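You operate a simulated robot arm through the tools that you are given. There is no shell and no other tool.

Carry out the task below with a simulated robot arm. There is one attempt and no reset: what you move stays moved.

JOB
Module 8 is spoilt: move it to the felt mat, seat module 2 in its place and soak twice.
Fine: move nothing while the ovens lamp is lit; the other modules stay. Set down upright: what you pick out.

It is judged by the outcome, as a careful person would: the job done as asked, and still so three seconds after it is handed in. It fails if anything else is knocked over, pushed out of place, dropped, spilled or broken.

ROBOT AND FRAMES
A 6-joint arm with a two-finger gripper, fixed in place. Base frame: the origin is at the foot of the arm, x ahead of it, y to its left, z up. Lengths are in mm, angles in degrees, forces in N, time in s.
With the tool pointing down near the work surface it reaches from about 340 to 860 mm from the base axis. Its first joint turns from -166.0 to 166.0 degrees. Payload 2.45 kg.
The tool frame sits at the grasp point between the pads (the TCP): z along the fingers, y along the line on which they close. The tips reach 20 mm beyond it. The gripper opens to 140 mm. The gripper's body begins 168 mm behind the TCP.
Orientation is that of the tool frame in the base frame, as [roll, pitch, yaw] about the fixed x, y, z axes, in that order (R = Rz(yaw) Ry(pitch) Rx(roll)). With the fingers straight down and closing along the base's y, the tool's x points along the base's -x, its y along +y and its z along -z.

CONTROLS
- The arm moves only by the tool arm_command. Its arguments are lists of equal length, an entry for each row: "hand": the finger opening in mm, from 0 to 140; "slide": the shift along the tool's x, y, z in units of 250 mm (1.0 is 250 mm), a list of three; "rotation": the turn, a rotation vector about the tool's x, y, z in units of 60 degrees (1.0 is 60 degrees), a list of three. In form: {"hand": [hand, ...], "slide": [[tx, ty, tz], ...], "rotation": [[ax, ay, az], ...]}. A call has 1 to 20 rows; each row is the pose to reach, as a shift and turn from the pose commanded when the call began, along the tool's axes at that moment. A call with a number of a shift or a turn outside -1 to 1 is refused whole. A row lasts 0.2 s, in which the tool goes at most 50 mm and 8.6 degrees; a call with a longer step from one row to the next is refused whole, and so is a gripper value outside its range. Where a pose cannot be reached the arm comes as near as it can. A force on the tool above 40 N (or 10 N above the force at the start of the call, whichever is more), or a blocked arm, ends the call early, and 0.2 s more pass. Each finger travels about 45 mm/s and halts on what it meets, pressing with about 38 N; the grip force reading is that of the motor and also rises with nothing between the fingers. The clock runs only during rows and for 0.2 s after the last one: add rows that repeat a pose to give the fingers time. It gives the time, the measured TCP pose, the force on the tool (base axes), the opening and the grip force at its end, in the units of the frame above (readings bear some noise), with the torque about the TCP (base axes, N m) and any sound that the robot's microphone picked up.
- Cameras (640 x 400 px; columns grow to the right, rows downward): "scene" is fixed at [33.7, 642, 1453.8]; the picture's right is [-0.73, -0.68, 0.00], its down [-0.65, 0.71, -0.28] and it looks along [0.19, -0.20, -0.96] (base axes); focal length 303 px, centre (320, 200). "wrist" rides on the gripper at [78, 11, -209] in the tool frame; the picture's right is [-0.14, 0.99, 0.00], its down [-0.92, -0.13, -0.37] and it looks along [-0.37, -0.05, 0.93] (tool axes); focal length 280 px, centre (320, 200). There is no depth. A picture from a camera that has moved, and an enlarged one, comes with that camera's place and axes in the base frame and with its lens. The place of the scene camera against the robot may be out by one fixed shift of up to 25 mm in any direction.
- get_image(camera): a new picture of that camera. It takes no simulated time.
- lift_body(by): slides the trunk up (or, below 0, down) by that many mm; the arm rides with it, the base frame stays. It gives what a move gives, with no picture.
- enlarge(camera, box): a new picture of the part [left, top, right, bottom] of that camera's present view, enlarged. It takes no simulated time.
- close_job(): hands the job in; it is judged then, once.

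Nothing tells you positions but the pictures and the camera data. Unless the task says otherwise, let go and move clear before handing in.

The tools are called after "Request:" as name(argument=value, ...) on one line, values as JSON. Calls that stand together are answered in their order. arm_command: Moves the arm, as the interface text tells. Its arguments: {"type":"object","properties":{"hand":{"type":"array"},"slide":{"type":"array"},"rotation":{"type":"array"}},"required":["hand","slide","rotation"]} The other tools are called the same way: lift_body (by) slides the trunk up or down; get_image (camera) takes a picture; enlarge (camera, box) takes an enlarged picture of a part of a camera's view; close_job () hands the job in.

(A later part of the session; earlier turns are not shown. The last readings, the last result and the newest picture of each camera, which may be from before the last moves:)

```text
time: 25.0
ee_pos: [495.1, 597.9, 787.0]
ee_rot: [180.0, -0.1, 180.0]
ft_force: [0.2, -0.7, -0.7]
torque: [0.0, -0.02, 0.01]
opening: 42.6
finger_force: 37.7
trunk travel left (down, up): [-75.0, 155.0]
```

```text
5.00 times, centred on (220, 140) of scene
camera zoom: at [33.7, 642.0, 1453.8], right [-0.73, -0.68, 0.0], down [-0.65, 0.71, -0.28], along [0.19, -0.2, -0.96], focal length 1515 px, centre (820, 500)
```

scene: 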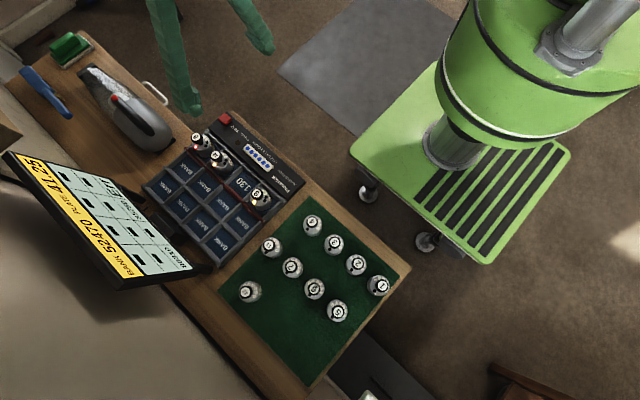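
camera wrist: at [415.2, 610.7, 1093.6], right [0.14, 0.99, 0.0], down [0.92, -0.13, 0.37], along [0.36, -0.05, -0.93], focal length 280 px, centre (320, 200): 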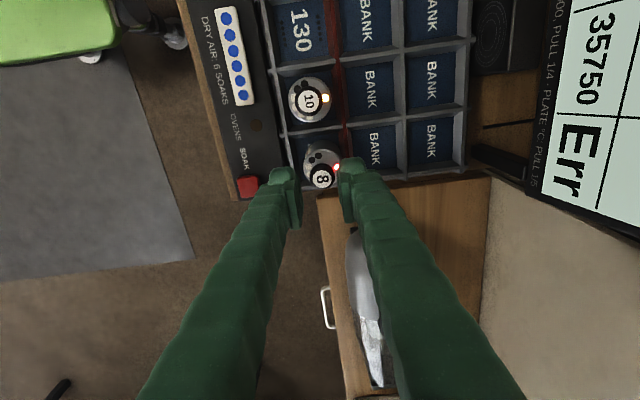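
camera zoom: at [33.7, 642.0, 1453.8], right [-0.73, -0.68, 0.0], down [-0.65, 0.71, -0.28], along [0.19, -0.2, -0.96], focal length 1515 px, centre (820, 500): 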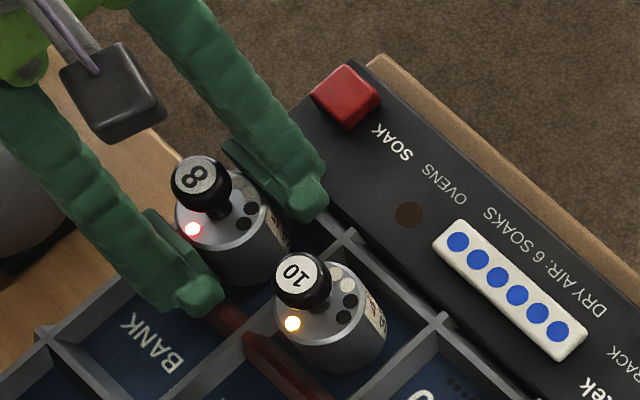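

Module 8 now rises with the hand: its image in the grip is unchanged after 4 mm of lift. I'll keep lifting slowly in small steps.

Request:
arm_command(hand=[0, 0, 0, 0, 0, 0], slide=[[0, 0, -0.004], [0, 0, -0.008], [0, 0, -0.012], [0, 0, -0.016], [0, 0, -0.02], [0, 0, -0.02]], rotation=[[0, 0, 0], [0, 0, 0], [0, 0, 0], [0, 0, 0], [0, 0, 0], [0, 0, 0]])

Request:
enlarge(camera="wrist", box=[250, 140, 390, 240])

Request:
enlarge(camera="scene", box=[170, 100, 270, 180])

```text
time: 26.4
ee_pos: [493.8, 598.8, 791.6]
ee_rot: [-180.0, -0.1, -180.0]
ft_force: [-0.1, 0.8, -0.8]
torque: [0.0, 0.01, 0.0]
opening: 42.6
finger_force: 37.7
trunk travel left (down, up): [-75.0, 155.0]
```

```text
4.00 times, centred on (320, 190) of wrist
camera zoom: at [416.2, 610.2, 1001.3], right [0.14, 0.99, 0.0], down [0.92, -0.13, 0.37], along [0.36, -0.05, -0.93], focal length 1122 px, centre (320, 240)
```

zoom: 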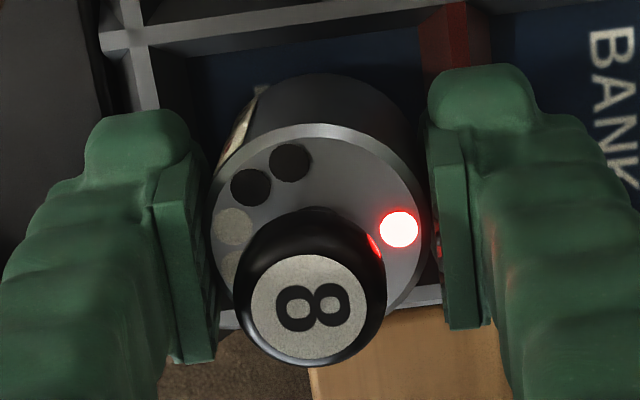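

```text
5.00 times, centred on (220, 140) of scene
camera zoom: at [33.7, 642.0, 1453.8], right [-0.73, -0.68, 0.0], down [-0.65, 0.71, -0.28], along [0.19, -0.2, -0.96], focal length 1515 px, centre (820, 500)
```

zoom: 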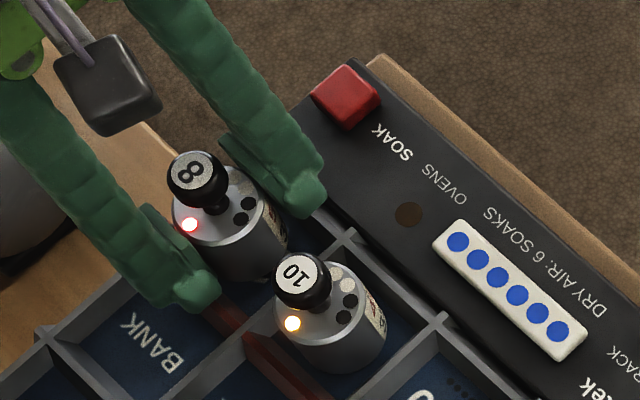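

The module is following (about 9 mm up so far). I continue lifting gently, with steadily larger steps.

Request:
arm_command(hand=[0, 0, 0, 0, 0, 0, 0, 0], slide=[[0, 0, -0.006], [0, 0, -0.012], [0, 0, -0.02], [0, 0, -0.028], [0, 0, -0.036], [0, 0, -0.044], [0, 0, -0.052], [0, 0, -0.052]], rotation=[[0, 0, 0], [0, 0, 0], [0, 0, 0], [0, 0, 0], [0, 0, 0], [0, 0, 0], [0, 0, 0], [0, 0, 0]])

Request:
enlarge(camera="wrist", box=[250, 140, 390, 240])

Request:
enlarge(camera="scene", box=[170, 100, 270, 180])

```text
time: 28.2
ee_pos: [494.2, 597.6, 804.4]
ee_rot: [-180.0, -0.1, -180.0]
ft_force: [0.0, -0.5, -0.7]
torque: [0.03, 0.02, 0.0]
opening: 42.5
finger_force: 38.4
trunk travel left (down, up): [-75.0, 155.0]
```

```text
4.00 times, centred on (320, 190) of wrist
camera zoom: at [415.7, 610.1, 1014.7], right [0.14, 0.99, 0.0], down [0.92, -0.13, 0.37], along [0.36, -0.05, -0.93], focal length 1122 px, centre (320, 240)
```

zoom: 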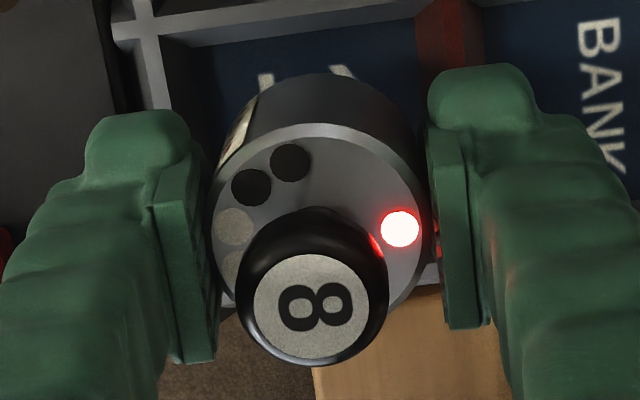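

```text
5.00 times, centred on (220, 140) of scene
camera zoom: at [33.7, 642.0, 1453.8], right [-0.73, -0.68, 0.0], down [-0.65, 0.71, -0.28], along [0.19, -0.2, -0.96], focal length 1515 px, centre (820, 500)
```

zoom: 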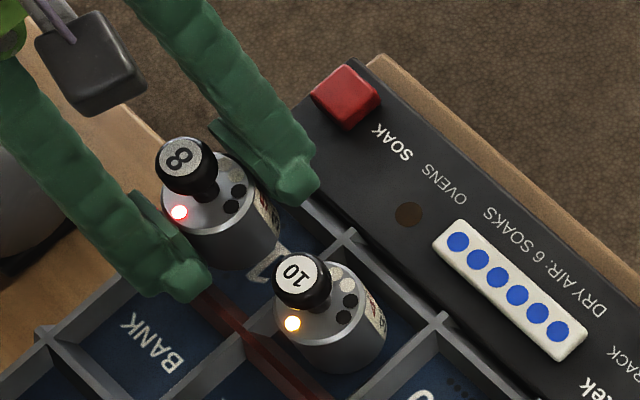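

Module 8 is clear of its socket and held; the "130" plate below is visible. I'll raise it to a safe carrying height of about z 900, above the other knobs.

Request:
arm_command(hand=[0, 0, 0, 0, 0, 0, 0, 0, 0, 0, 0], slide=[[0, 0, -0.03], [0, 0, -0.07], [0, 0, -0.11], [0, 0, -0.15], [0, 0, -0.19], [0, 0, -0.23], [0, 0, -0.27], [0, 0, -0.31], [0, 0, -0.35], [0, 0, -0.38], [0, 0, -0.38]], rotation=[[0, 0, 0], [0, 0, 0], [0, 0, 0], [0, 0, 0], [0, 0, 0], [0, 0, 0], [0, 0, 0], [0, 0, 0], [0, 0, 0], [0, 0, 0], [0, 0, 0]])

Request:
get_image(camera="wrist")

Request:
enlarge(camera="wrist", box=[250, 140, 390, 240])

Request:
enlarge(camera="scene", box=[150, 80, 310, 200])

```text
time: 30.6
ee_pos: [495.4, 597.2, 898.9]
ee_rot: [180.0, 0.1, 180.0]
ft_force: [0.5, 0.2, -1.1]
torque: [0.02, -0.01, 0.02]
opening: 42.5
finger_force: 38.0
trunk travel left (down, up): [-75.0, 155.0]
```

```text
taken
camera wrist: at [416.6, 609.9, 1109.7], right [0.14, 0.99, 0.0], down [0.92, -0.13, 0.37], along [0.36, -0.05, -0.93], focal length 280 px, centre (320, 200)
```

wrist: 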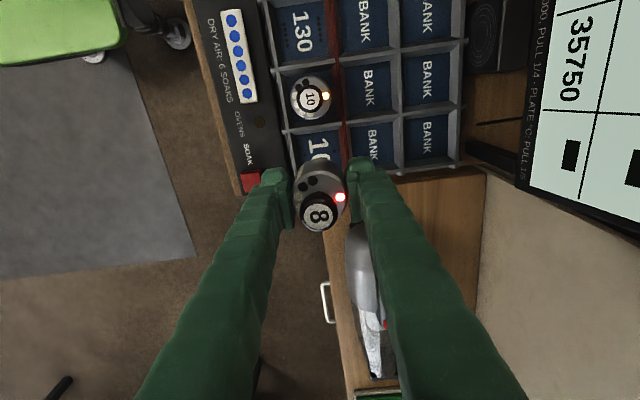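

```text
4.00 times, centred on (320, 190) of wrist
camera zoom: at [416.6, 609.9, 1109.7], right [0.14, 0.99, 0.0], down [0.92, -0.13, 0.37], along [0.36, -0.05, -0.93], focal length 1122 px, centre (320, 240)
```

zoom: 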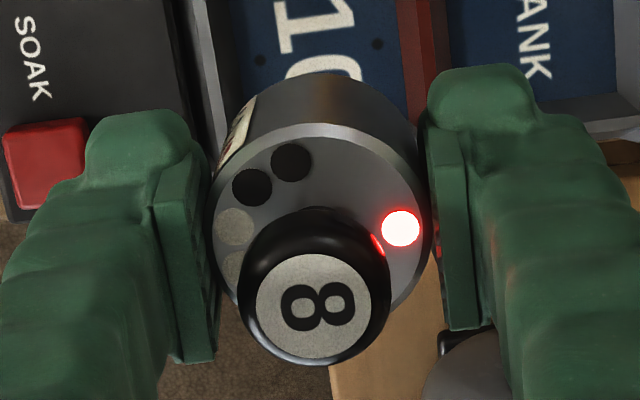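

```text
3.33 times, centred on (230, 140) of scene
camera zoom: at [33.7, 642.0, 1453.8], right [-0.73, -0.68, 0.0], down [-0.65, 0.71, -0.28], along [0.19, -0.2, -0.96], focal length 1010 px, centre (620, 400)
```

zoom: 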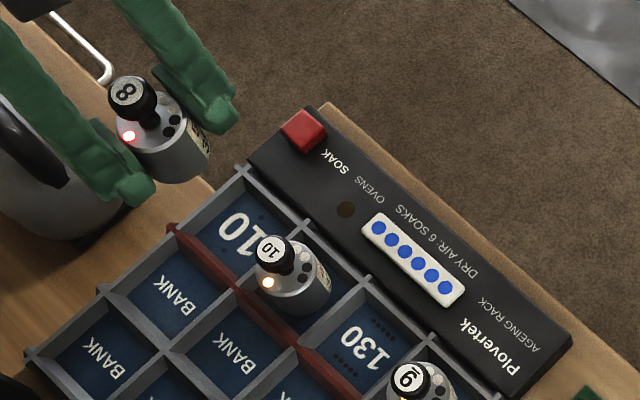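

Module 8 hangs steadily in the grip and the display already shows its cell as empty. I'll carry it across at this height to the free part of the mat near (50, 755).

Request:
arm_command(hand=[0, 0, 0, 0, 0, 0, 0, 0, 0, 0, 0], slide=[[0.05, 0.01, 0], [0.14, 0.03, 0], [0.24, 0.06, 0], [0.34, 0.09, 0], [0.44, 0.13, 0], [0.54, 0.16, 0], [0.64, 0.2, 0], [0.74, 0.23, 0], [0.83, 0.27, 0], [0.88, 0.29, 0], [0.88, 0.29, 0]], rotation=[[0, 0, 0], [0, 0, 0], [0, 0, 0], [0, 0, 0], [0, 0, 0], [0, 0, 0], [0, 0, 0], [0, 0, 0], [0, 0, 0], [0, 0, 0], [0, 0, 0]])

Request:
arm_command(hand=[0, 0, 0, 0, 0, 0, 0, 0, 0, 0, 0], slide=[[0.05, 0.01, 0], [0.14, 0.04, 0], [0.24, 0.08, 0], [0.34, 0.12, 0], [0.44, 0.16, 0], [0.54, 0.2, 0], [0.64, 0.24, 0], [0.74, 0.28, 0], [0.83, 0.32, 0], [0.89, 0.335, 0], [0.89, 0.335, 0]], rotation=[[0, 0, 0], [0, 0, 0], [0, 0, 0], [0, 0, 0], [0, 0, 0], [0, 0, 0], [0, 0, 0], [0, 0, 0], [0, 0, 0], [0, 0, 0], [0, 0, 0]])

Request:
get_image(camera="wrist")

Request:
get_image(camera="scene")

Request:
enlarge(camera="wrist", box=[250, 140, 390, 240])

Request:
enlarge(camera="scene", box=[180, 90, 310, 220])

```text
time: 33.0
ee_pos: [275.4, 672.8, 901.1]
ee_rot: [180.0, 0.1, -179.9]
ft_force: [0.5, 0.5, -1.5]
torque: [-0.03, 0.01, -0.03]
opening: 42.4
finger_force: 38.1
trunk travel left (down, up): [-75.0, 155.0]
```

```text
time: 35.4
ee_pos: [53.1, 753.9, 897.6]
ee_rot: [180.0, 0.0, 180.0]
ft_force: [0.3, 0.4, -1.7]
torque: [0.0, 0.0, -0.01]
opening: 42.4
finger_force: 38.2
trunk travel left (down, up): [-75.0, 155.0]
```

```text
taken
camera wrist: at [-25.2, 765.9, 1108.7], right [0.14, 0.99, 0.0], down [0.92, -0.13, 0.37], along [0.37, -0.05, -0.93], focal length 280 px, centre (320, 200)
```

wrist: 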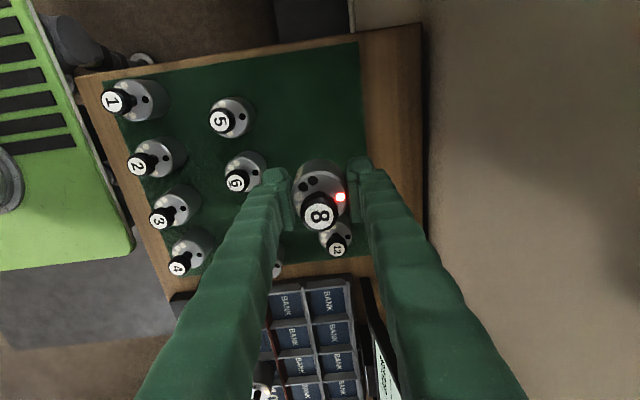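

```text
taken
```

scene: 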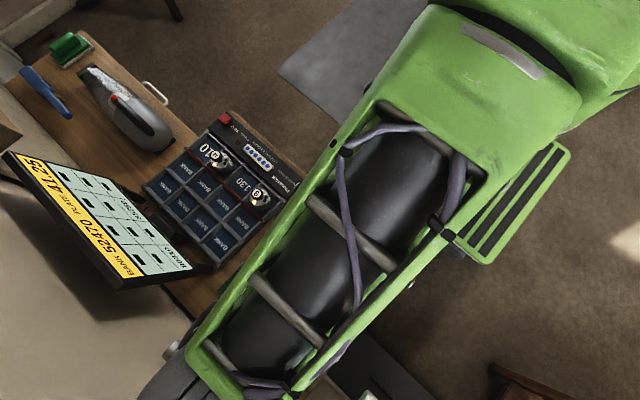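

```text
4.00 times, centred on (320, 190) of wrist
camera zoom: at [-25.2, 765.9, 1108.7], right [0.14, 0.99, 0.0], down [0.92, -0.13, 0.37], along [0.37, -0.05, -0.93], focal length 1122 px, centre (320, 240)
```

zoom: 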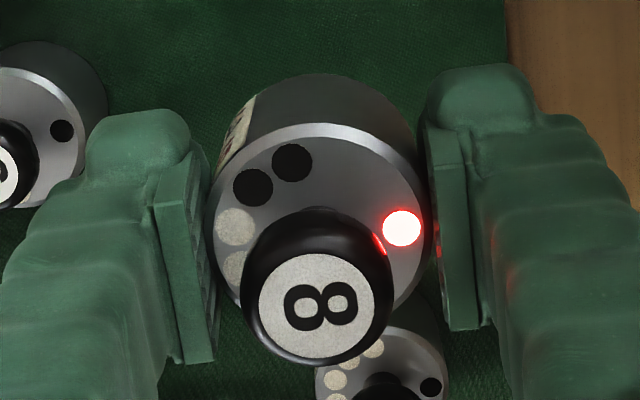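

```text
3.08 times, centred on (245, 155) of scene
camera zoom: at [33.7, 642.0, 1453.8], right [-0.73, -0.68, 0.0], down [-0.65, 0.71, -0.28], along [0.19, -0.2, -0.96], focal length 932 px, centre (551, 338)
```

zoom: 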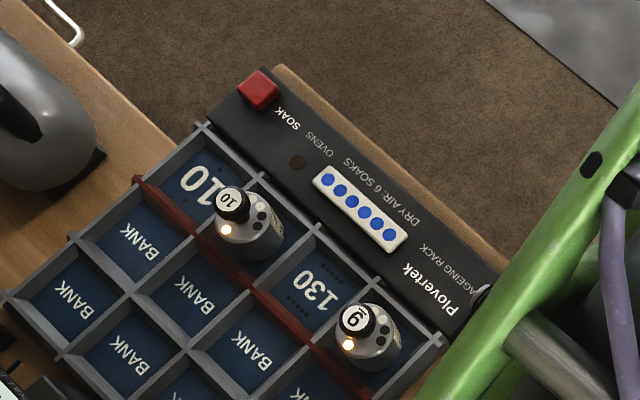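

The spot below is free (nearest modules: 6 at 92 mm, 12 at 105 mm). I'll lower module 8 to just above the mat.

Request:
arm_command(hand=[0, 0, 0, 0, 0, 0, 0, 0, 0, 0, 0, 0], slide=[[0, 0, 0.04], [0, 0, 0.09], [0, 0, 0.14], [0, 0, 0.19], [0, 0, 0.24], [0, 0, 0.29], [0, 0, 0.34], [0, 0, 0.39], [0, 0, 0.43], [0, 0, 0.45], [0, 0, 0.46], [0, 0, 0.46]], rotation=[[0, 0, 0], [0, 0, 0], [0, 0, 0], [0, 0, 0], [0, 0, 0], [0, 0, 0], [0, 0, 0], [0, 0, 0], [0, 0, 0], [0, 0, 0], [0, 0, 0], [0, 0, 0]])

Request:
get_image(camera="wrist")

Request:
enlarge(camera="wrist", box=[250, 140, 390, 240])

```text
time: 38.0
ee_pos: [51.7, 754.6, 784.1]
ee_rot: [180.0, 0.0, 180.0]
ft_force: [-0.9, 0.4, -1.8]
torque: [-0.01, 0.0, 0.01]
opening: 42.5
finger_force: 38.7
trunk travel left (down, up): [-75.0, 155.0]
```

```text
taken
camera wrist: at [-26.5, 767.1, 994.1], right [0.14, 0.99, 0.0], down [0.92, -0.13, 0.37], along [0.37, -0.05, -0.93], focal length 280 px, centre (320, 200)
```

wrist: 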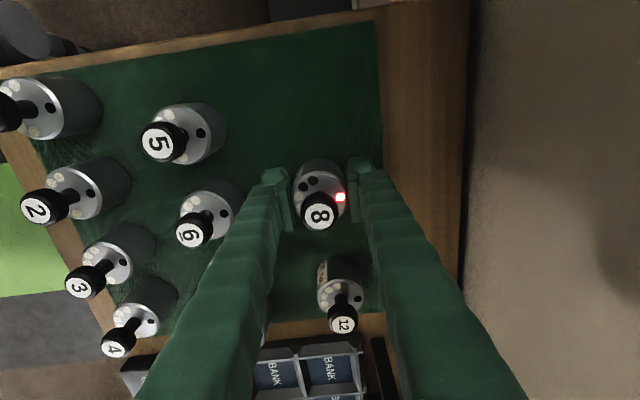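

```text
4.00 times, centred on (320, 190) of wrist
camera zoom: at [-26.5, 767.1, 994.1], right [0.14, 0.99, 0.0], down [0.92, -0.13, 0.37], along [0.37, -0.05, -0.93], focal length 1122 px, centre (320, 240)
```

zoom: 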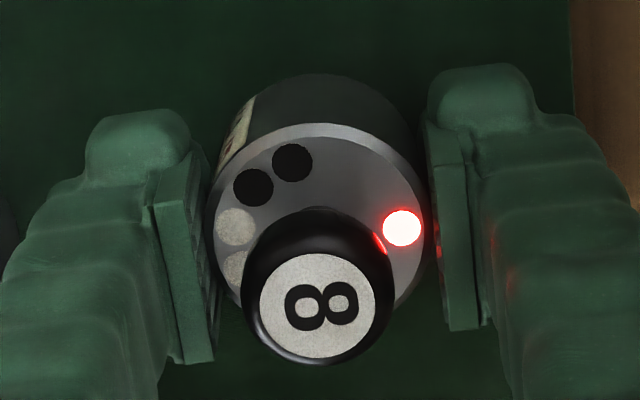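

Module 8 is about 12 mm above the mat by my estimate. I'll lower in fine steps and watch the force for contact.

Request:
arm_command(hand=[0, 0, 0, 0, 0, 0], slide=[[0, 0, 0.008], [0, 0, 0.016], [0, 0, 0.024], [0, 0, 0.032], [0, 0, 0.038], [0, 0, 0.038]], rotation=[[0, 0, 0], [0, 0, 0], [0, 0, 0], [0, 0, 0], [0, 0, 0], [0, 0, 0]])

Request:
arm_command(hand=[0, 0, 0], slide=[[0, 0, 0.004], [0, 0, 0.006], [0, 0, 0.006]], rotation=[[0, 0, 0], [0, 0, 0], [0, 0, 0]])

Request:
enlarge(camera="wrist", box=[250, 140, 390, 240])

```text
time: 39.4
ee_pos: [50.3, 755.4, 775.9]
ee_rot: [179.9, 0.0, -180.0]
ft_force: [-0.2, 0.4, -0.6]
torque: [0.02, -0.01, 0.0]
opening: 42.5
finger_force: 38.3
trunk travel left (down, up): [-75.0, 155.0]
```

```text
time: 40.2
ee_pos: [50.5, 754.8, 773.8]
ee_rot: [-180.0, 0.0, 180.0]
ft_force: [0.3, -0.1, -0.6]
torque: [0.02, -0.03, -0.05]
opening: 42.6
finger_force: 37.9
trunk travel left (down, up): [-75.0, 155.0]
```

```text
4.00 times, centred on (320, 190) of wrist
camera zoom: at [-27.0, 767.0, 983.6], right [0.14, 0.99, 0.0], down [0.92, -0.13, 0.37], along [0.37, -0.05, -0.93], focal length 1122 px, centre (320, 240)
```

zoom: 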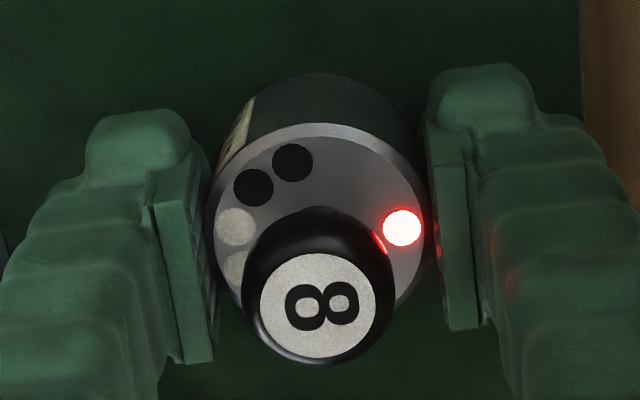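

No contact yet at TCP z 773.8. I'll continue down a millimetre or so at a time.

Request:
arm_command(hand=[0, 0, 0], slide=[[0, 0, 0.003], [0, 0, 0.005], [0, 0, 0.005]], rotation=[[0, 0, 0], [0, 0, 0], [0, 0, 0]])

Request:
arm_command(hand=[0, 0, 0], slide=[[0, 0, 0.003], [0, 0, 0.005], [0, 0, 0.005]], rotation=[[0, 0, 0], [0, 0, 0], [0, 0, 0]])

Request:
enlarge(camera="wrist", box=[250, 140, 390, 240])

```text
time: 41.0
ee_pos: [50.2, 754.5, 772.4]
ee_rot: [179.9, -0.1, 180.0]
ft_force: [0.1, 0.9, 8.1]
torque: [0.05, 0.02, 0.03]
opening: 42.6
finger_force: 38.0
trunk travel left (down, up): [-75.0, 155.0]
```

```text
time: 41.8
ee_pos: [51.5, 755.6, 774.0]
ee_rot: [179.7, 0.0, -180.0]
ft_force: [3.8, -3.1, 25.7]
torque: [-0.09, -0.05, 0.02]
opening: 42.2
finger_force: 38.4
trunk travel left (down, up): [-75.0, 155.0]
```

```text
4.00 times, centred on (320, 190) of wrist
camera zoom: at [-27.0, 766.2, 983.4], right [0.14, 0.99, 0.0], down [0.92, -0.13, 0.37], along [0.37, -0.05, -0.93], focal length 1122 px, centre (320, 240)
```

zoom: 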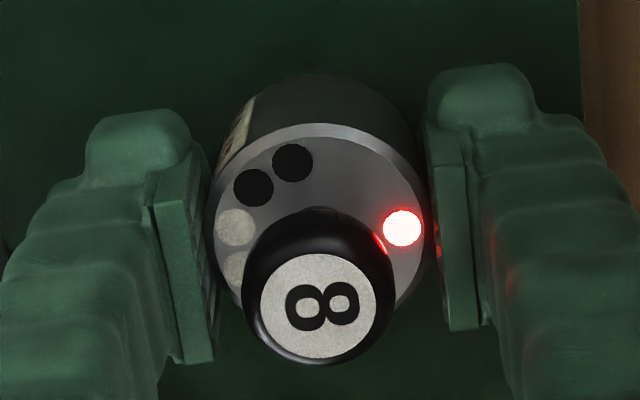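

Contact with the mat is clear (8 N, then 26 N). I'll relieve the last millimetre, open the fingers and rise straight up.

Request:
arm_command(hand=[0, 0], slide=[[0, 0, -0.006], [0, 0, -0.006]], rotation=[[0, 0, 0], [0, 0, 0]])

Request:
arm_command(hand=[44, 48, 56, 66, 72, 72, 72], slide=[[0, 0, 0], [0, 0, 0], [0, 0, 0], [0, 0, 0], [0, 0, 0], [0, 0, 0], [0, 0, 0]], rotation=[[0, 0, 0], [0, 0, 0], [0, 0, 0], [0, 0, 0], [0, 0, 0], [0, 0, 0], [0, 0, 0]])

Request:
enlarge(camera="wrist", box=[250, 140, 390, 240])

```text
time: 42.4
ee_pos: [50.3, 754.0, 772.0]
ee_rot: [179.9, 0.0, 179.9]
ft_force: [4.5, 6.8, 14.0]
torque: [0.2, -0.08, -0.03]
opening: 42.2
finger_force: 38.3
trunk travel left (down, up): [-75.0, 155.0]
```

```text
time: 44.0
ee_pos: [50.7, 755.6, 773.3]
ee_rot: [180.0, -0.1, 180.0]
ft_force: [0.4, -0.5, -0.8]
torque: [0.0, 0.03, 0.0]
opening: 71.9
finger_force: 0.1
trunk travel left (down, up): [-75.0, 155.0]
```

```text
4.00 times, centred on (320, 190) of wrist
camera zoom: at [-27.2, 766.2, 982.7], right [0.14, 0.99, 0.0], down [0.92, -0.13, 0.37], along [0.37, -0.05, -0.93], focal length 1122 px, centre (320, 240)
```

zoom: 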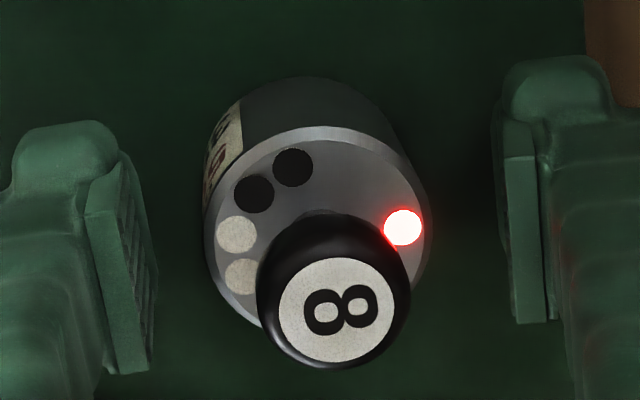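

Module 8 is released on the mat, but it looks as if it might lean slightly. I'll wait a moment and look again before moving away.

Request:
arm_command(hand=[80, 90, 90, 90], slide=[[0, 0, 0], [0, 0, 0], [0, 0, 0], [0, 0, 0]], rotation=[[0, 0, 0], [0, 0, 0], [0, 0, 0], [0, 0, 0]])

Request:
enlarge(camera="wrist", box=[250, 140, 390, 240])

Request:
get_image(camera="wrist")

```text
time: 45.0
ee_pos: [50.6, 753.4, 773.0]
ee_rot: [-180.0, 0.0, -180.0]
ft_force: [0.9, -0.8, 0.0]
torque: [-0.01, 0.02, 0.03]
opening: 89.9
finger_force: 0.0
trunk travel left (down, up): [-75.0, 155.0]
```

```text
4.00 times, centred on (320, 190) of wrist
camera zoom: at [-27.2, 766.2, 982.6], right [0.14, 0.99, 0.0], down [0.92, -0.13, 0.37], along [0.37, -0.05, -0.93], focal length 1122 px, centre (320, 240)
```

zoom: 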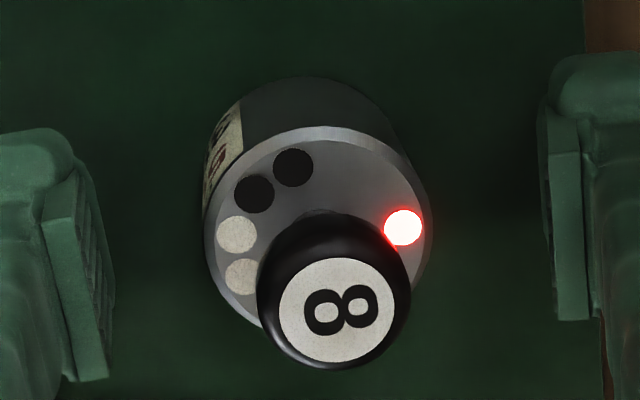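

```text
taken
camera wrist: at [-27.2, 766.2, 982.6], right [0.14, 0.99, 0.0], down [0.92, -0.13, 0.37], along [0.37, -0.05, -0.93], focal length 280 px, centre (320, 200)
```

wrist: 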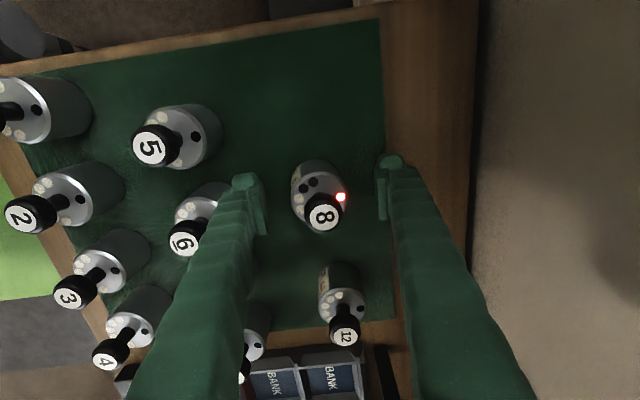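

Module 8 is stable. I'll rise straight up clear of it and check its uprightness against its neighbours from above.

Request:
arm_command(hand=[90, 90, 90, 90, 90, 90, 90], slide=[[0, 0, -0.06], [0, 0, -0.14], [0, 0, -0.24], [0, 0, -0.36], [0, 0, -0.48], [0, 0, -0.56], [0, 0, -0.56]], rotation=[[0, 0, 0], [0, 0, 0], [0, 0, 0], [0, 0, 0], [0, 0, 0], [0, 0, 0], [0, 0, 0]])

Request:
get_image(camera="wrist")

Request:
enlarge(camera="wrist", box=[250, 110, 390, 210])

```text
time: 46.6
ee_pos: [49.2, 754.2, 913.0]
ee_rot: [-180.0, 0.0, 180.0]
ft_force: [0.3, -0.4, 0.2]
torque: [-0.01, -0.01, -0.02]
opening: 90.0
finger_force: 0.1
trunk travel left (down, up): [-75.0, 155.0]
```

```text
taken
camera wrist: at [-27.3, 766.8, 1122.6], right [0.14, 0.99, 0.0], down [0.92, -0.13, 0.37], along [0.37, -0.05, -0.93], focal length 280 px, centre (320, 200)
```

wrist: 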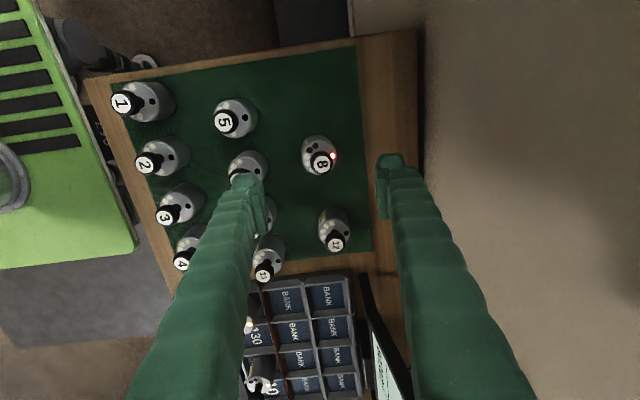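

```text
4.00 times, centred on (320, 160) of wrist
camera zoom: at [-27.3, 766.8, 1122.6], right [0.14, 0.99, 0.0], down [0.92, -0.13, 0.37], along [0.37, -0.05, -0.93], focal length 1122 px, centre (320, 360)
```

zoom: 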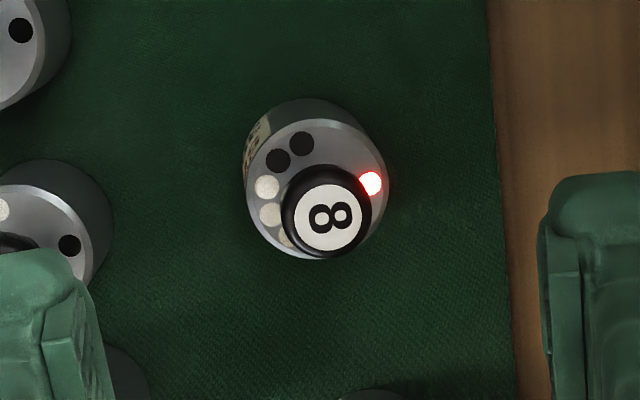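

From above, module 8's knob sits a little off its shoulder centre, suggesting a lean of a few degrees. I'll look at it obliquely from the side and compare it with the other standing modules.

Request:
arm_command(hand=[90, 90, 90, 90, 90, 90], slide=[[0.02, -0.14, -0.01], [0.04, -0.3, -0.02], [0.06, -0.46, -0.04], [0.08, -0.6, -0.05], [0.1, -0.7, -0.05], [0.1, -0.7, -0.05]], rotation=[[0, 0, 0], [0, 0, 0], [0, 0, 0], [0, 0, 0], [0, 0, 0], [0, 0, 0]])

Request:
get_image(camera="wrist")

Request:
enlarge(camera="wrist", box=[360, 60, 540, 190])

Request:
get_image(camera="scene")

Request:
enlarge(camera="scene", box=[210, 240, 330, 360])

```text
time: 48.0
ee_pos: [27.1, 579.9, 923.7]
ee_rot: [-180.0, 0.0, -180.0]
ft_force: [0.6, -0.9, 0.0]
torque: [0.04, 0.0, -0.01]
opening: 89.9
finger_force: 0.1
trunk travel left (down, up): [-75.0, 155.0]
```

```text
taken
camera wrist: at [-51.5, 592.0, 1133.0], right [0.14, 0.99, 0.0], down [0.92, -0.13, 0.37], along [0.37, -0.05, -0.93], focal length 280 px, centre (320, 200)
```

wrist: 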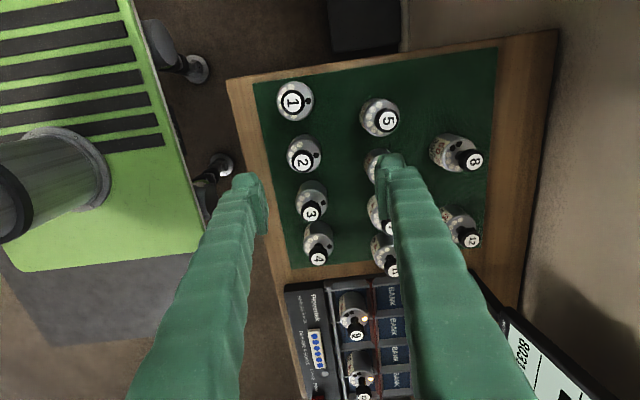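

```text
3.08 times, centred on (450, 125) of wrist
camera zoom: at [-51.5, 592.0, 1133.0], right [0.14, 0.99, 0.0], down [0.92, -0.13, 0.37], along [0.37, -0.05, -0.93], focal length 863 px, centre (-80, 431)
```

zoom: 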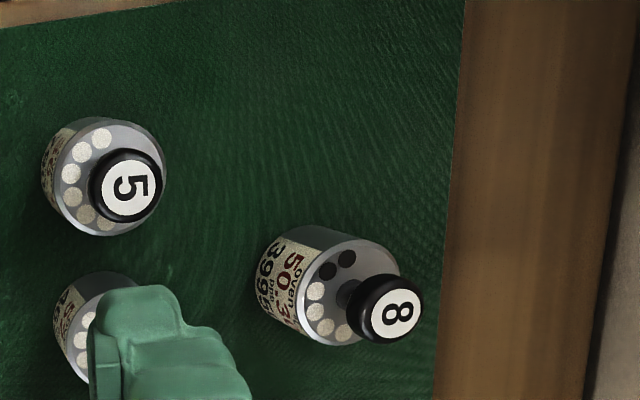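

```text
taken
```

scene: 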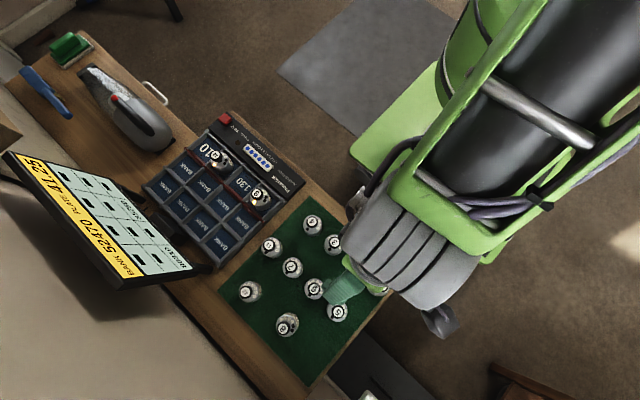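

```text
3.33 times, centred on (270, 300) of scene
camera zoom: at [33.7, 642.0, 1453.8], right [-0.73, -0.68, 0.0], down [-0.65, 0.71, -0.28], along [0.19, -0.2, -0.96], focal length 1010 px, centre (487, -133)
```

zoom: 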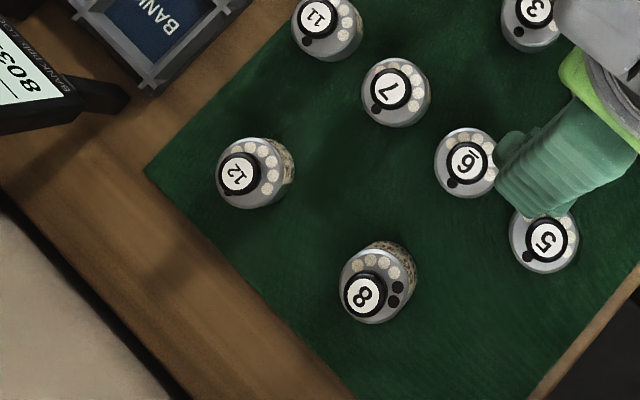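

Module 8 stands stably at about (51, 756) but its knob reads about 3 mm off to +y against the shoulder, unlike module 5, so it seems to lean about 5°. I'll tilt the hand (high and clear) for a side-on look before deciding whether to re-set it.

Request:
arm_command(hand=[90, 90, 90, 90, 90, 90, 90], slide=[[0.03, 0.05, 0.01], [0.06, 0.1, 0.02], [0.09, 0.15, 0.03], [0.12, 0.2, 0.04], [0.15, 0.25, 0.05], [0.156, 0.296, 0.056], [0.156, 0.296, 0.056]], rotation=[[-0.13, 0, 0], [-0.26, 0, 0], [-0.39, 0, 0], [-0.52, 0, 0], [-0.65, 0, 0], [-0.667, 0, 0], [-0.667, 0, 0]])

Request:
get_image(camera="wrist")

Request:
enlarge(camera="wrist", box=[240, 120, 420, 240])

```text
time: 49.6
ee_pos: [-12.3, 653.9, 908.4]
ee_rot: [140.0, 0.1, 179.9]
ft_force: [-0.4, 0.2, 0.9]
torque: [-0.02, 0.03, 0.01]
opening: 90.1
finger_force: 0.1
out of reach, approached as far as the arm can: row 3, 4
trunk travel left (down, up): [-75.0, 155.0]
```

```text
taken
camera wrist: at [-90.7, 528.8, 1076.6], right [0.14, 0.76, 0.64], down [0.92, -0.34, 0.2], along [0.37, 0.56, -0.74], focal length 280 px, centre (320, 200)
```

wrist: 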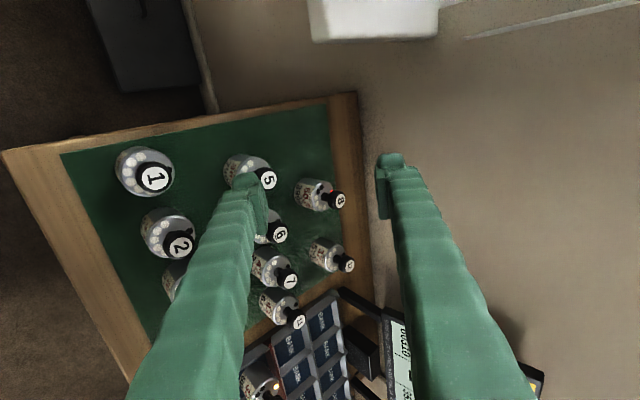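

```text
3.33 times, centred on (330, 180) of wrist
camera zoom: at [-90.7, 528.8, 1076.6], right [0.14, 0.76, 0.64], down [0.92, -0.34, 0.2], along [0.37, 0.56, -0.74], focal length 935 px, centre (287, 267)
```

zoom: 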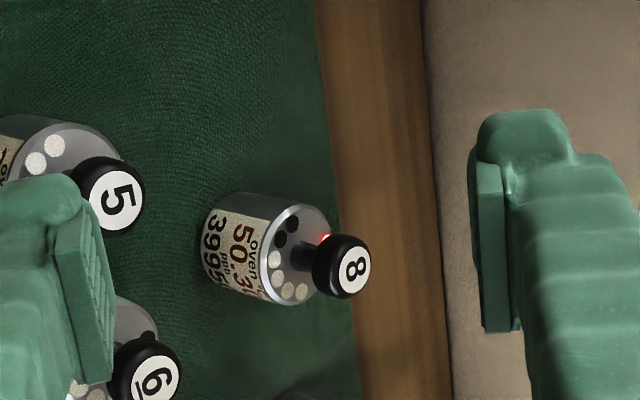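

The label reads "oven 50.3…, ppb 3995…"; the module stands on its base. I'll zoom in closer on its foot and on module 12's for comparison.

Request:
enlarge(camera="wrist", box=[285, 165, 365, 225])

Request:
enlarge(camera="wrist", box=[290, 220, 370, 280])

Request:
enlarge(camera="scene", box=[230, 270, 330, 350])

```text
6.67 times, centred on (325, 195) of wrist
camera zoom: at [-90.7, 528.8, 1076.6], right [0.14, 0.76, 0.64], down [0.92, -0.34, 0.2], along [0.37, 0.56, -0.74], focal length 1869 px, centre (287, 233)
```

zoom: 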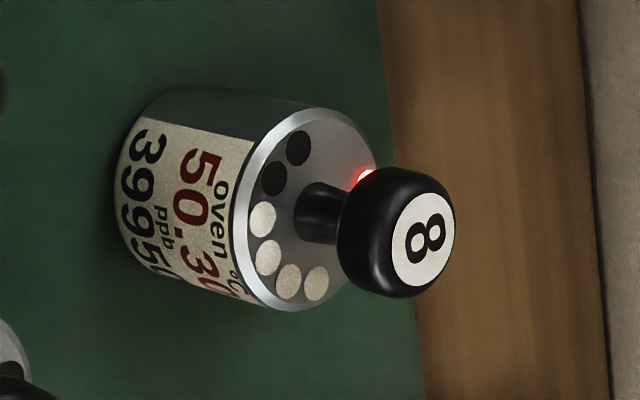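

```text
6.67 times, centred on (330, 250) of wrist
camera zoom: at [-90.7, 528.8, 1076.6], right [0.14, 0.76, 0.64], down [0.92, -0.34, 0.2], along [0.37, 0.56, -0.74], focal length 1869 px, centre (253, -133)
```

zoom: 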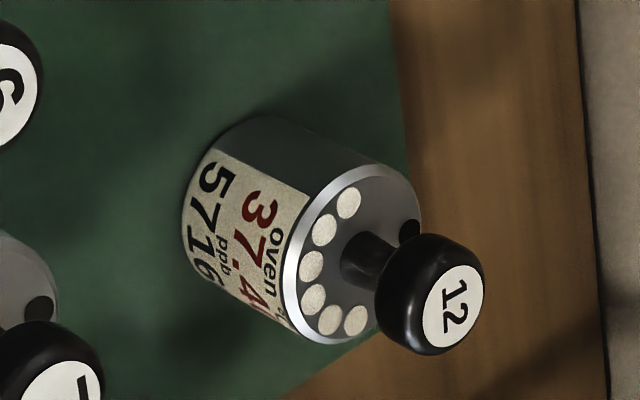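

```text
5.00 times, centred on (280, 310) of scene
camera zoom: at [33.7, 642.0, 1453.8], right [-0.73, -0.68, 0.0], down [-0.65, 0.71, -0.28], along [0.19, -0.2, -0.96], focal length 1515 px, centre (520, -350)
```

zoom: 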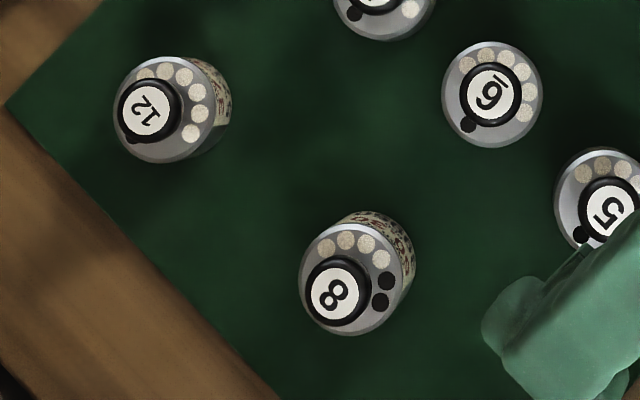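

Both modules have the same six-dot top, and 8's lean looks small but real. I'll bring the hand upright again before choosing how to re-set it.

Request:
arm_command(hand=[90, 90, 90, 90, 90, 90, 90], slide=[[0, 0, 0], [0, 0, 0], [0, 0, 0], [0, 0, 0], [0, 0, 0], [0, 0, 0], [0, 0, 0]], rotation=[[0.13, 0, 0], [0.26, 0, 0], [0.39, 0, 0], [0.52, 0, 0], [0.62, 0, 0], [0.667, 0, 0], [0.667, 0, 0]])

Request:
arm_command(hand=[110, 130, 140, 140, 140, 140, 140, 140], slide=[[0.1, 0.05, 0], [0.22, 0.11, 0], [0.34, 0.17, 0], [0.46, 0.23, 0], [0.58, 0.29, 0], [0.7, 0.35, 0], [0.8, 0.4, 0], [0.8, 0.4, 0]], rotation=[[0, 0, 0], [0, 0, 0], [0, 0, 0], [0, 0, 0], [0, 0, 0], [0, 0, 0], [0, 0, 0], [0, 0, 0]])

Request:
get_image(camera="wrist")

Request:
enlarge(camera="wrist", box=[240, 250, 400, 370])

```text
time: 51.2
ee_pos: [-13.4, 657.1, 909.3]
ee_rot: [179.9, 0.1, 179.9]
ft_force: [0.3, -0.2, -0.6]
torque: [0.02, 0.0, -0.01]
opening: 89.9
finger_force: 0.0
out of reach, approached as far as the arm can: row 2, 3, 4
trunk travel left (down, up): [-75.0, 155.0]
```

```text
time: 53.0
ee_pos: [-212.8, 753.6, 909.3]
ee_rot: [179.9, -0.2, -180.0]
ft_force: [1.8, 1.6, 0.6]
torque: [0.0, 0.04, -0.12]
opening: 139.8
finger_force: 0.0
out of reach, approached as far as the arm can: row 7
trunk travel left (down, up): [-75.0, 155.0]
```

```text
taken
camera wrist: at [-290.2, 764.3, 1119.2], right [0.14, 0.99, 0.0], down [0.92, -0.13, 0.37], along [0.36, -0.05, -0.93], focal length 280 px, centre (320, 200)
```

wrist: 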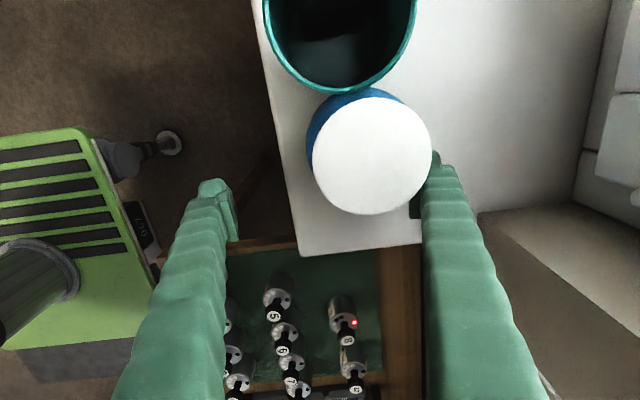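

```text
3.33 times, centred on (320, 310) of wrist
camera zoom: at [-290.2, 764.3, 1119.2], right [0.14, 0.99, 0.0], down [0.92, -0.13, 0.37], along [0.36, -0.05, -0.93], focal length 935 px, centre (320, -167)
```

zoom: 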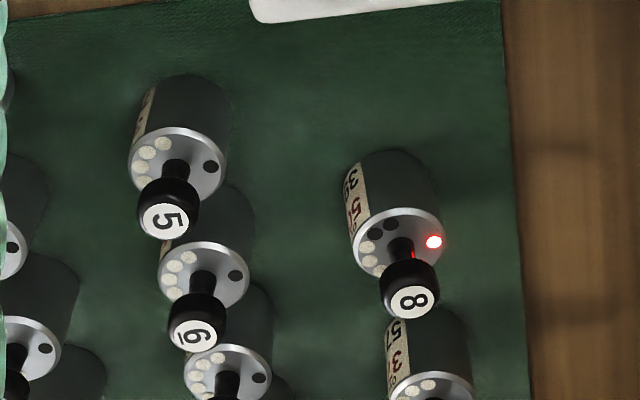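

There is a white table with a bucket and a blue/white canister below the hand here, so I must leave the way I came. First a close zoom on module 8's foot from this angle.

Request:
enlarge(camera="wrist", box=[310, 285, 370, 330])

Request:
enlarge(camera="wrist", box=[250, 265, 310, 310])

Request:
get_image(camera="scene")

```text
8.89 times, centred on (340, 308) of wrist
camera zoom: at [-290.2, 764.3, 1119.2], right [0.14, 0.99, 0.0], down [0.92, -0.13, 0.37], along [0.36, -0.05, -0.93], focal length 2492 px, centre (142, -756)
```

zoom: 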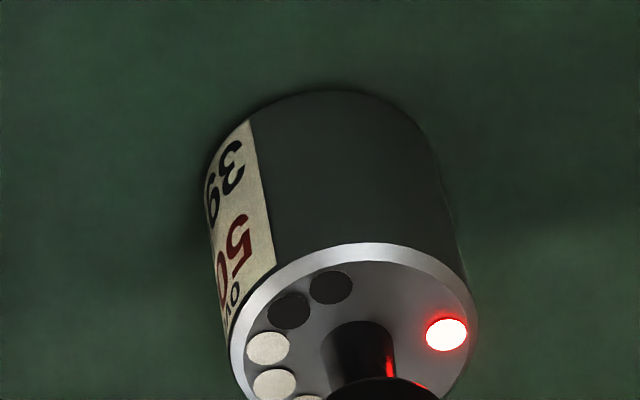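

```text
8.89 times, centred on (280, 288) of wrist
camera zoom: at [-290.2, 764.3, 1119.2], right [0.14, 0.99, 0.0], down [0.92, -0.13, 0.37], along [0.36, -0.05, -0.93], focal length 2492 px, centre (676, -578)
```

zoom: 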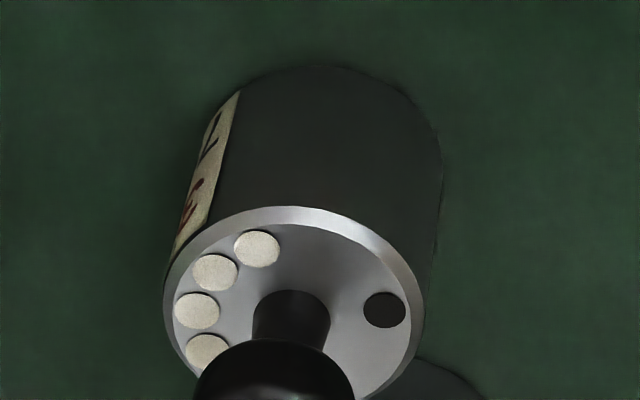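

```text
taken
```

scene: 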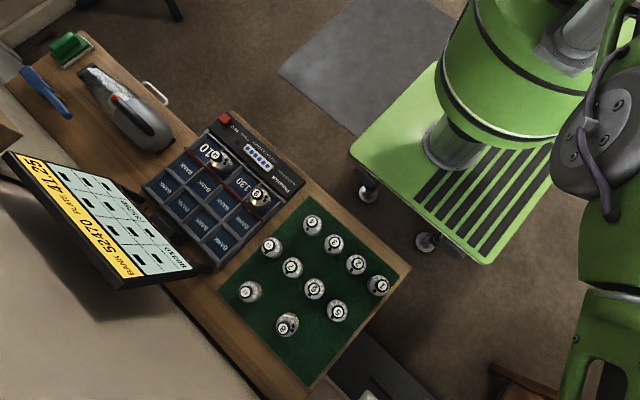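

Module 8 still leans by roughly 5–6°, all others are upright. I'll back out along the same path, return above module 8 and re-set it.

Request:
arm_command(hand=[140, 140, 140, 140, 130, 110, 90, 90], slide=[[-0.1, -0.05, 0], [-0.22, -0.11, 0], [-0.34, -0.17, 0], [-0.46, -0.23, 0], [-0.58, -0.29, 0], [-0.7, -0.35, 0], [-0.8, -0.4, 0], [-0.8, -0.4, 0]], rotation=[[0, 0, 0], [0, 0, 0], [0, 0, 0], [0, 0, 0], [0, 0, 0], [0, 0, 0], [0, 0, 0], [0, 0, 0]])

Request:
arm_command(hand=[90, 90, 90, 90, 90], slide=[[-0.08, 0.12, 0], [-0.16, 0.24, 0], [-0.22, 0.34, 0], [-0.25, 0.4, 0], [-0.25, 0.4, 0]], rotation=[[0, 0, 0], [0, 0, 0], [0, 0, 0], [0, 0, 0], [0, 0, 0]])

Request:
enlarge(camera="wrist", box=[250, 110, 390, 210])

```text
time: 54.4
ee_pos: [-132.6, 778.3, 908.7]
ee_rot: [179.7, -0.8, -179.1]
ft_force: [-13.3, 5.9, -1.7]
torque: [-0.32, -0.33, 1.08]
opening: 113.7
finger_force: 2.0
out of reach, approached as far as the arm can: row 1, 2, 3, 4, 5, 6
trunk travel left (down, up): [-75.0, 155.0]
stopped in row 6: the force on the tool passed its limit at 44 N (the readings are from after the stop); the commanded pose is now the measured one
```

```text
time: 54.7
ee_pos: [-133.1, 781.9, 910.4]
ee_rot: [179.5, -1.5, -178.4]
ft_force: [-13.3, 9.8, -0.2]
torque: [-0.23, -0.26, 1.03]
opening: 96.4
finger_force: 4.8
out of reach, approached as far as the arm can: row 1
trunk travel left (down, up): [-75.0, 155.0]
stopped in row 1: the force on the tool passed its limit at 53 N (the readings are from after the stop); the commanded pose is now the measured one
```

```text
4.00 times, centred on (320, 160) of wrist
camera zoom: at [-205.5, 789.6, 1123.0], right [0.11, 0.99, 0.01], down [0.93, -0.1, 0.34], along [0.34, -0.03, -0.94], focal length 1122 px, centre (320, 360)
```

zoom: 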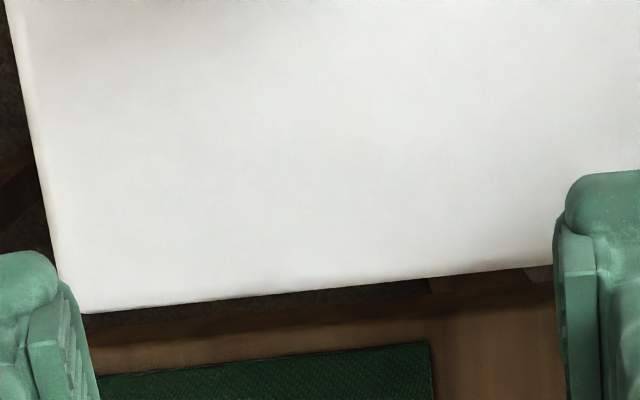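

The hand met something: the arm could not follow the straight line near its reach limit and is now pressing lightly on an object near (-133, 780). I'll stop and look before any further move.

Request:
get_image(camera="wrist")

Request:
get_image(camera="scene")

Request:
enlarge(camera="scene", box=[280, 250, 480, 400])

```text
taken
camera wrist: at [-205.5, 789.6, 1123.0], right [0.11, 0.99, 0.01], down [0.93, -0.1, 0.34], along [0.34, -0.03, -0.94], focal length 280 px, centre (320, 200)
```

wrist: 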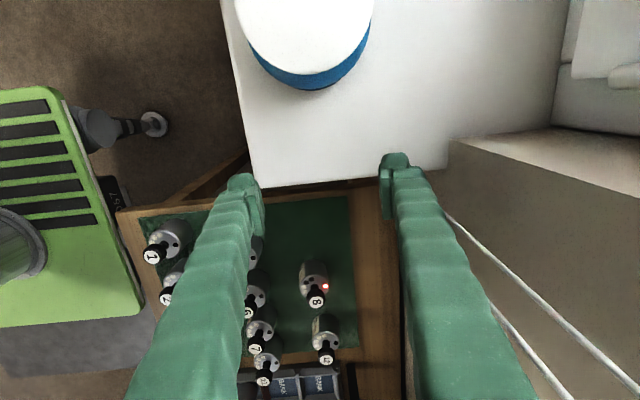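

```text
taken
```

scene: 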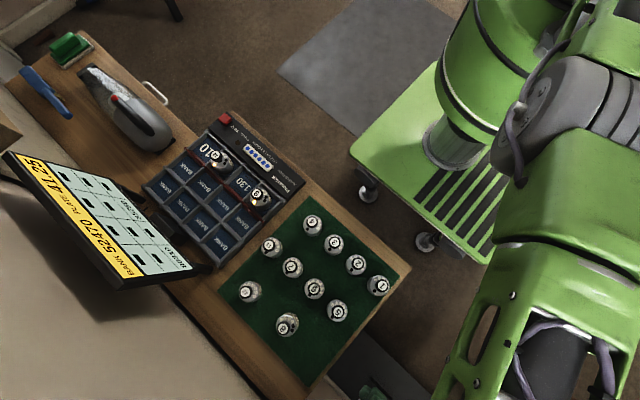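

```text
2.67 times, centred on (380, 325) of scene
camera zoom: at [33.7, 642.0, 1453.8], right [-0.73, -0.68, 0.0], down [-0.65, 0.71, -0.28], along [0.19, -0.2, -0.96], focal length 808 px, centre (160, -133)
```

zoom: 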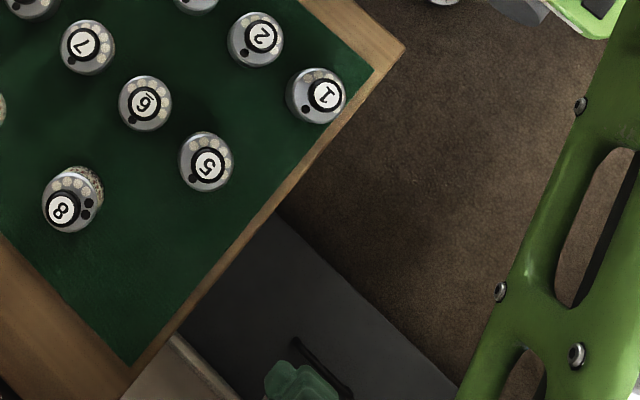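

By the force and torque, the right finger's +x face is touching something at about (-115, 845, 932), seemingly the end of a rail; nothing appears displaced. I'll back off a few millimetres in −x to release the contact.

Request:
arm_command(hand=[96, 96, 96], slide=[[0.016, 0, 0], [0.032, 0, 0], [0.032, 0, 0]], rotation=[[0, 0, 0], [0, 0, 0], [0, 0, 0]])

Request:
get_image(camera="wrist")

Request:
enlarge(camera="wrist", box=[360, 120, 560, 260])

```text
time: 55.5
ee_pos: [-138.4, 778.9, 910.9]
ee_rot: [179.7, -1.2, -178.6]
ft_force: [0.0, -0.3, 0.0]
torque: [0.03, -0.02, 0.01]
opening: 96.0
finger_force: 0.1
trunk travel left (down, up): [-75.0, 155.0]
```

```text
taken
camera wrist: at [-211.2, 787.7, 1123.0], right [0.11, 0.99, 0.0], down [0.93, -0.11, 0.35], along [0.34, -0.04, -0.94], focal length 280 px, centre (320, 200)
```

wrist: 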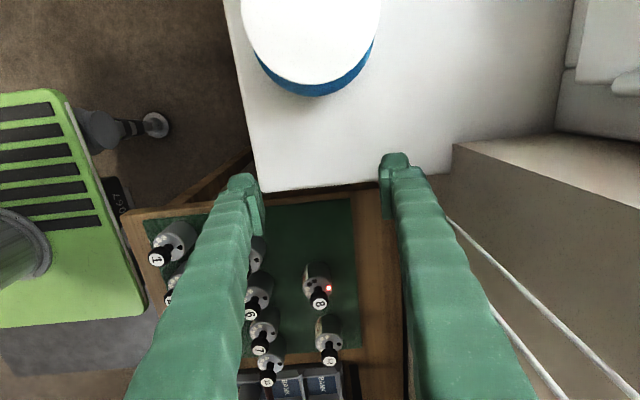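

```text
2.86 times, centred on (460, 190) of wrist
camera zoom: at [-211.2, 787.7, 1123.0], right [0.11, 0.99, 0.0], down [0.93, -0.11, 0.35], along [0.34, -0.04, -0.94], focal length 801 px, centre (-80, 229)
```

zoom: 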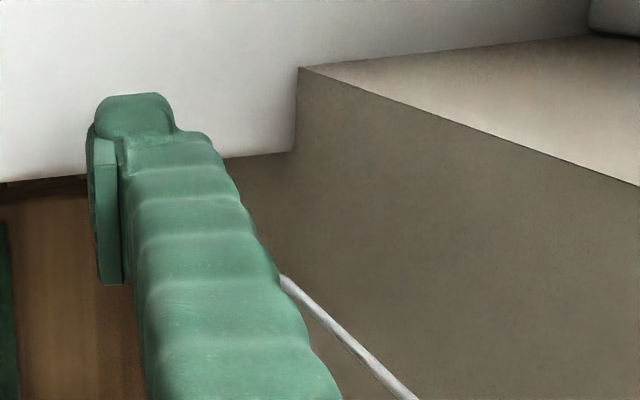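

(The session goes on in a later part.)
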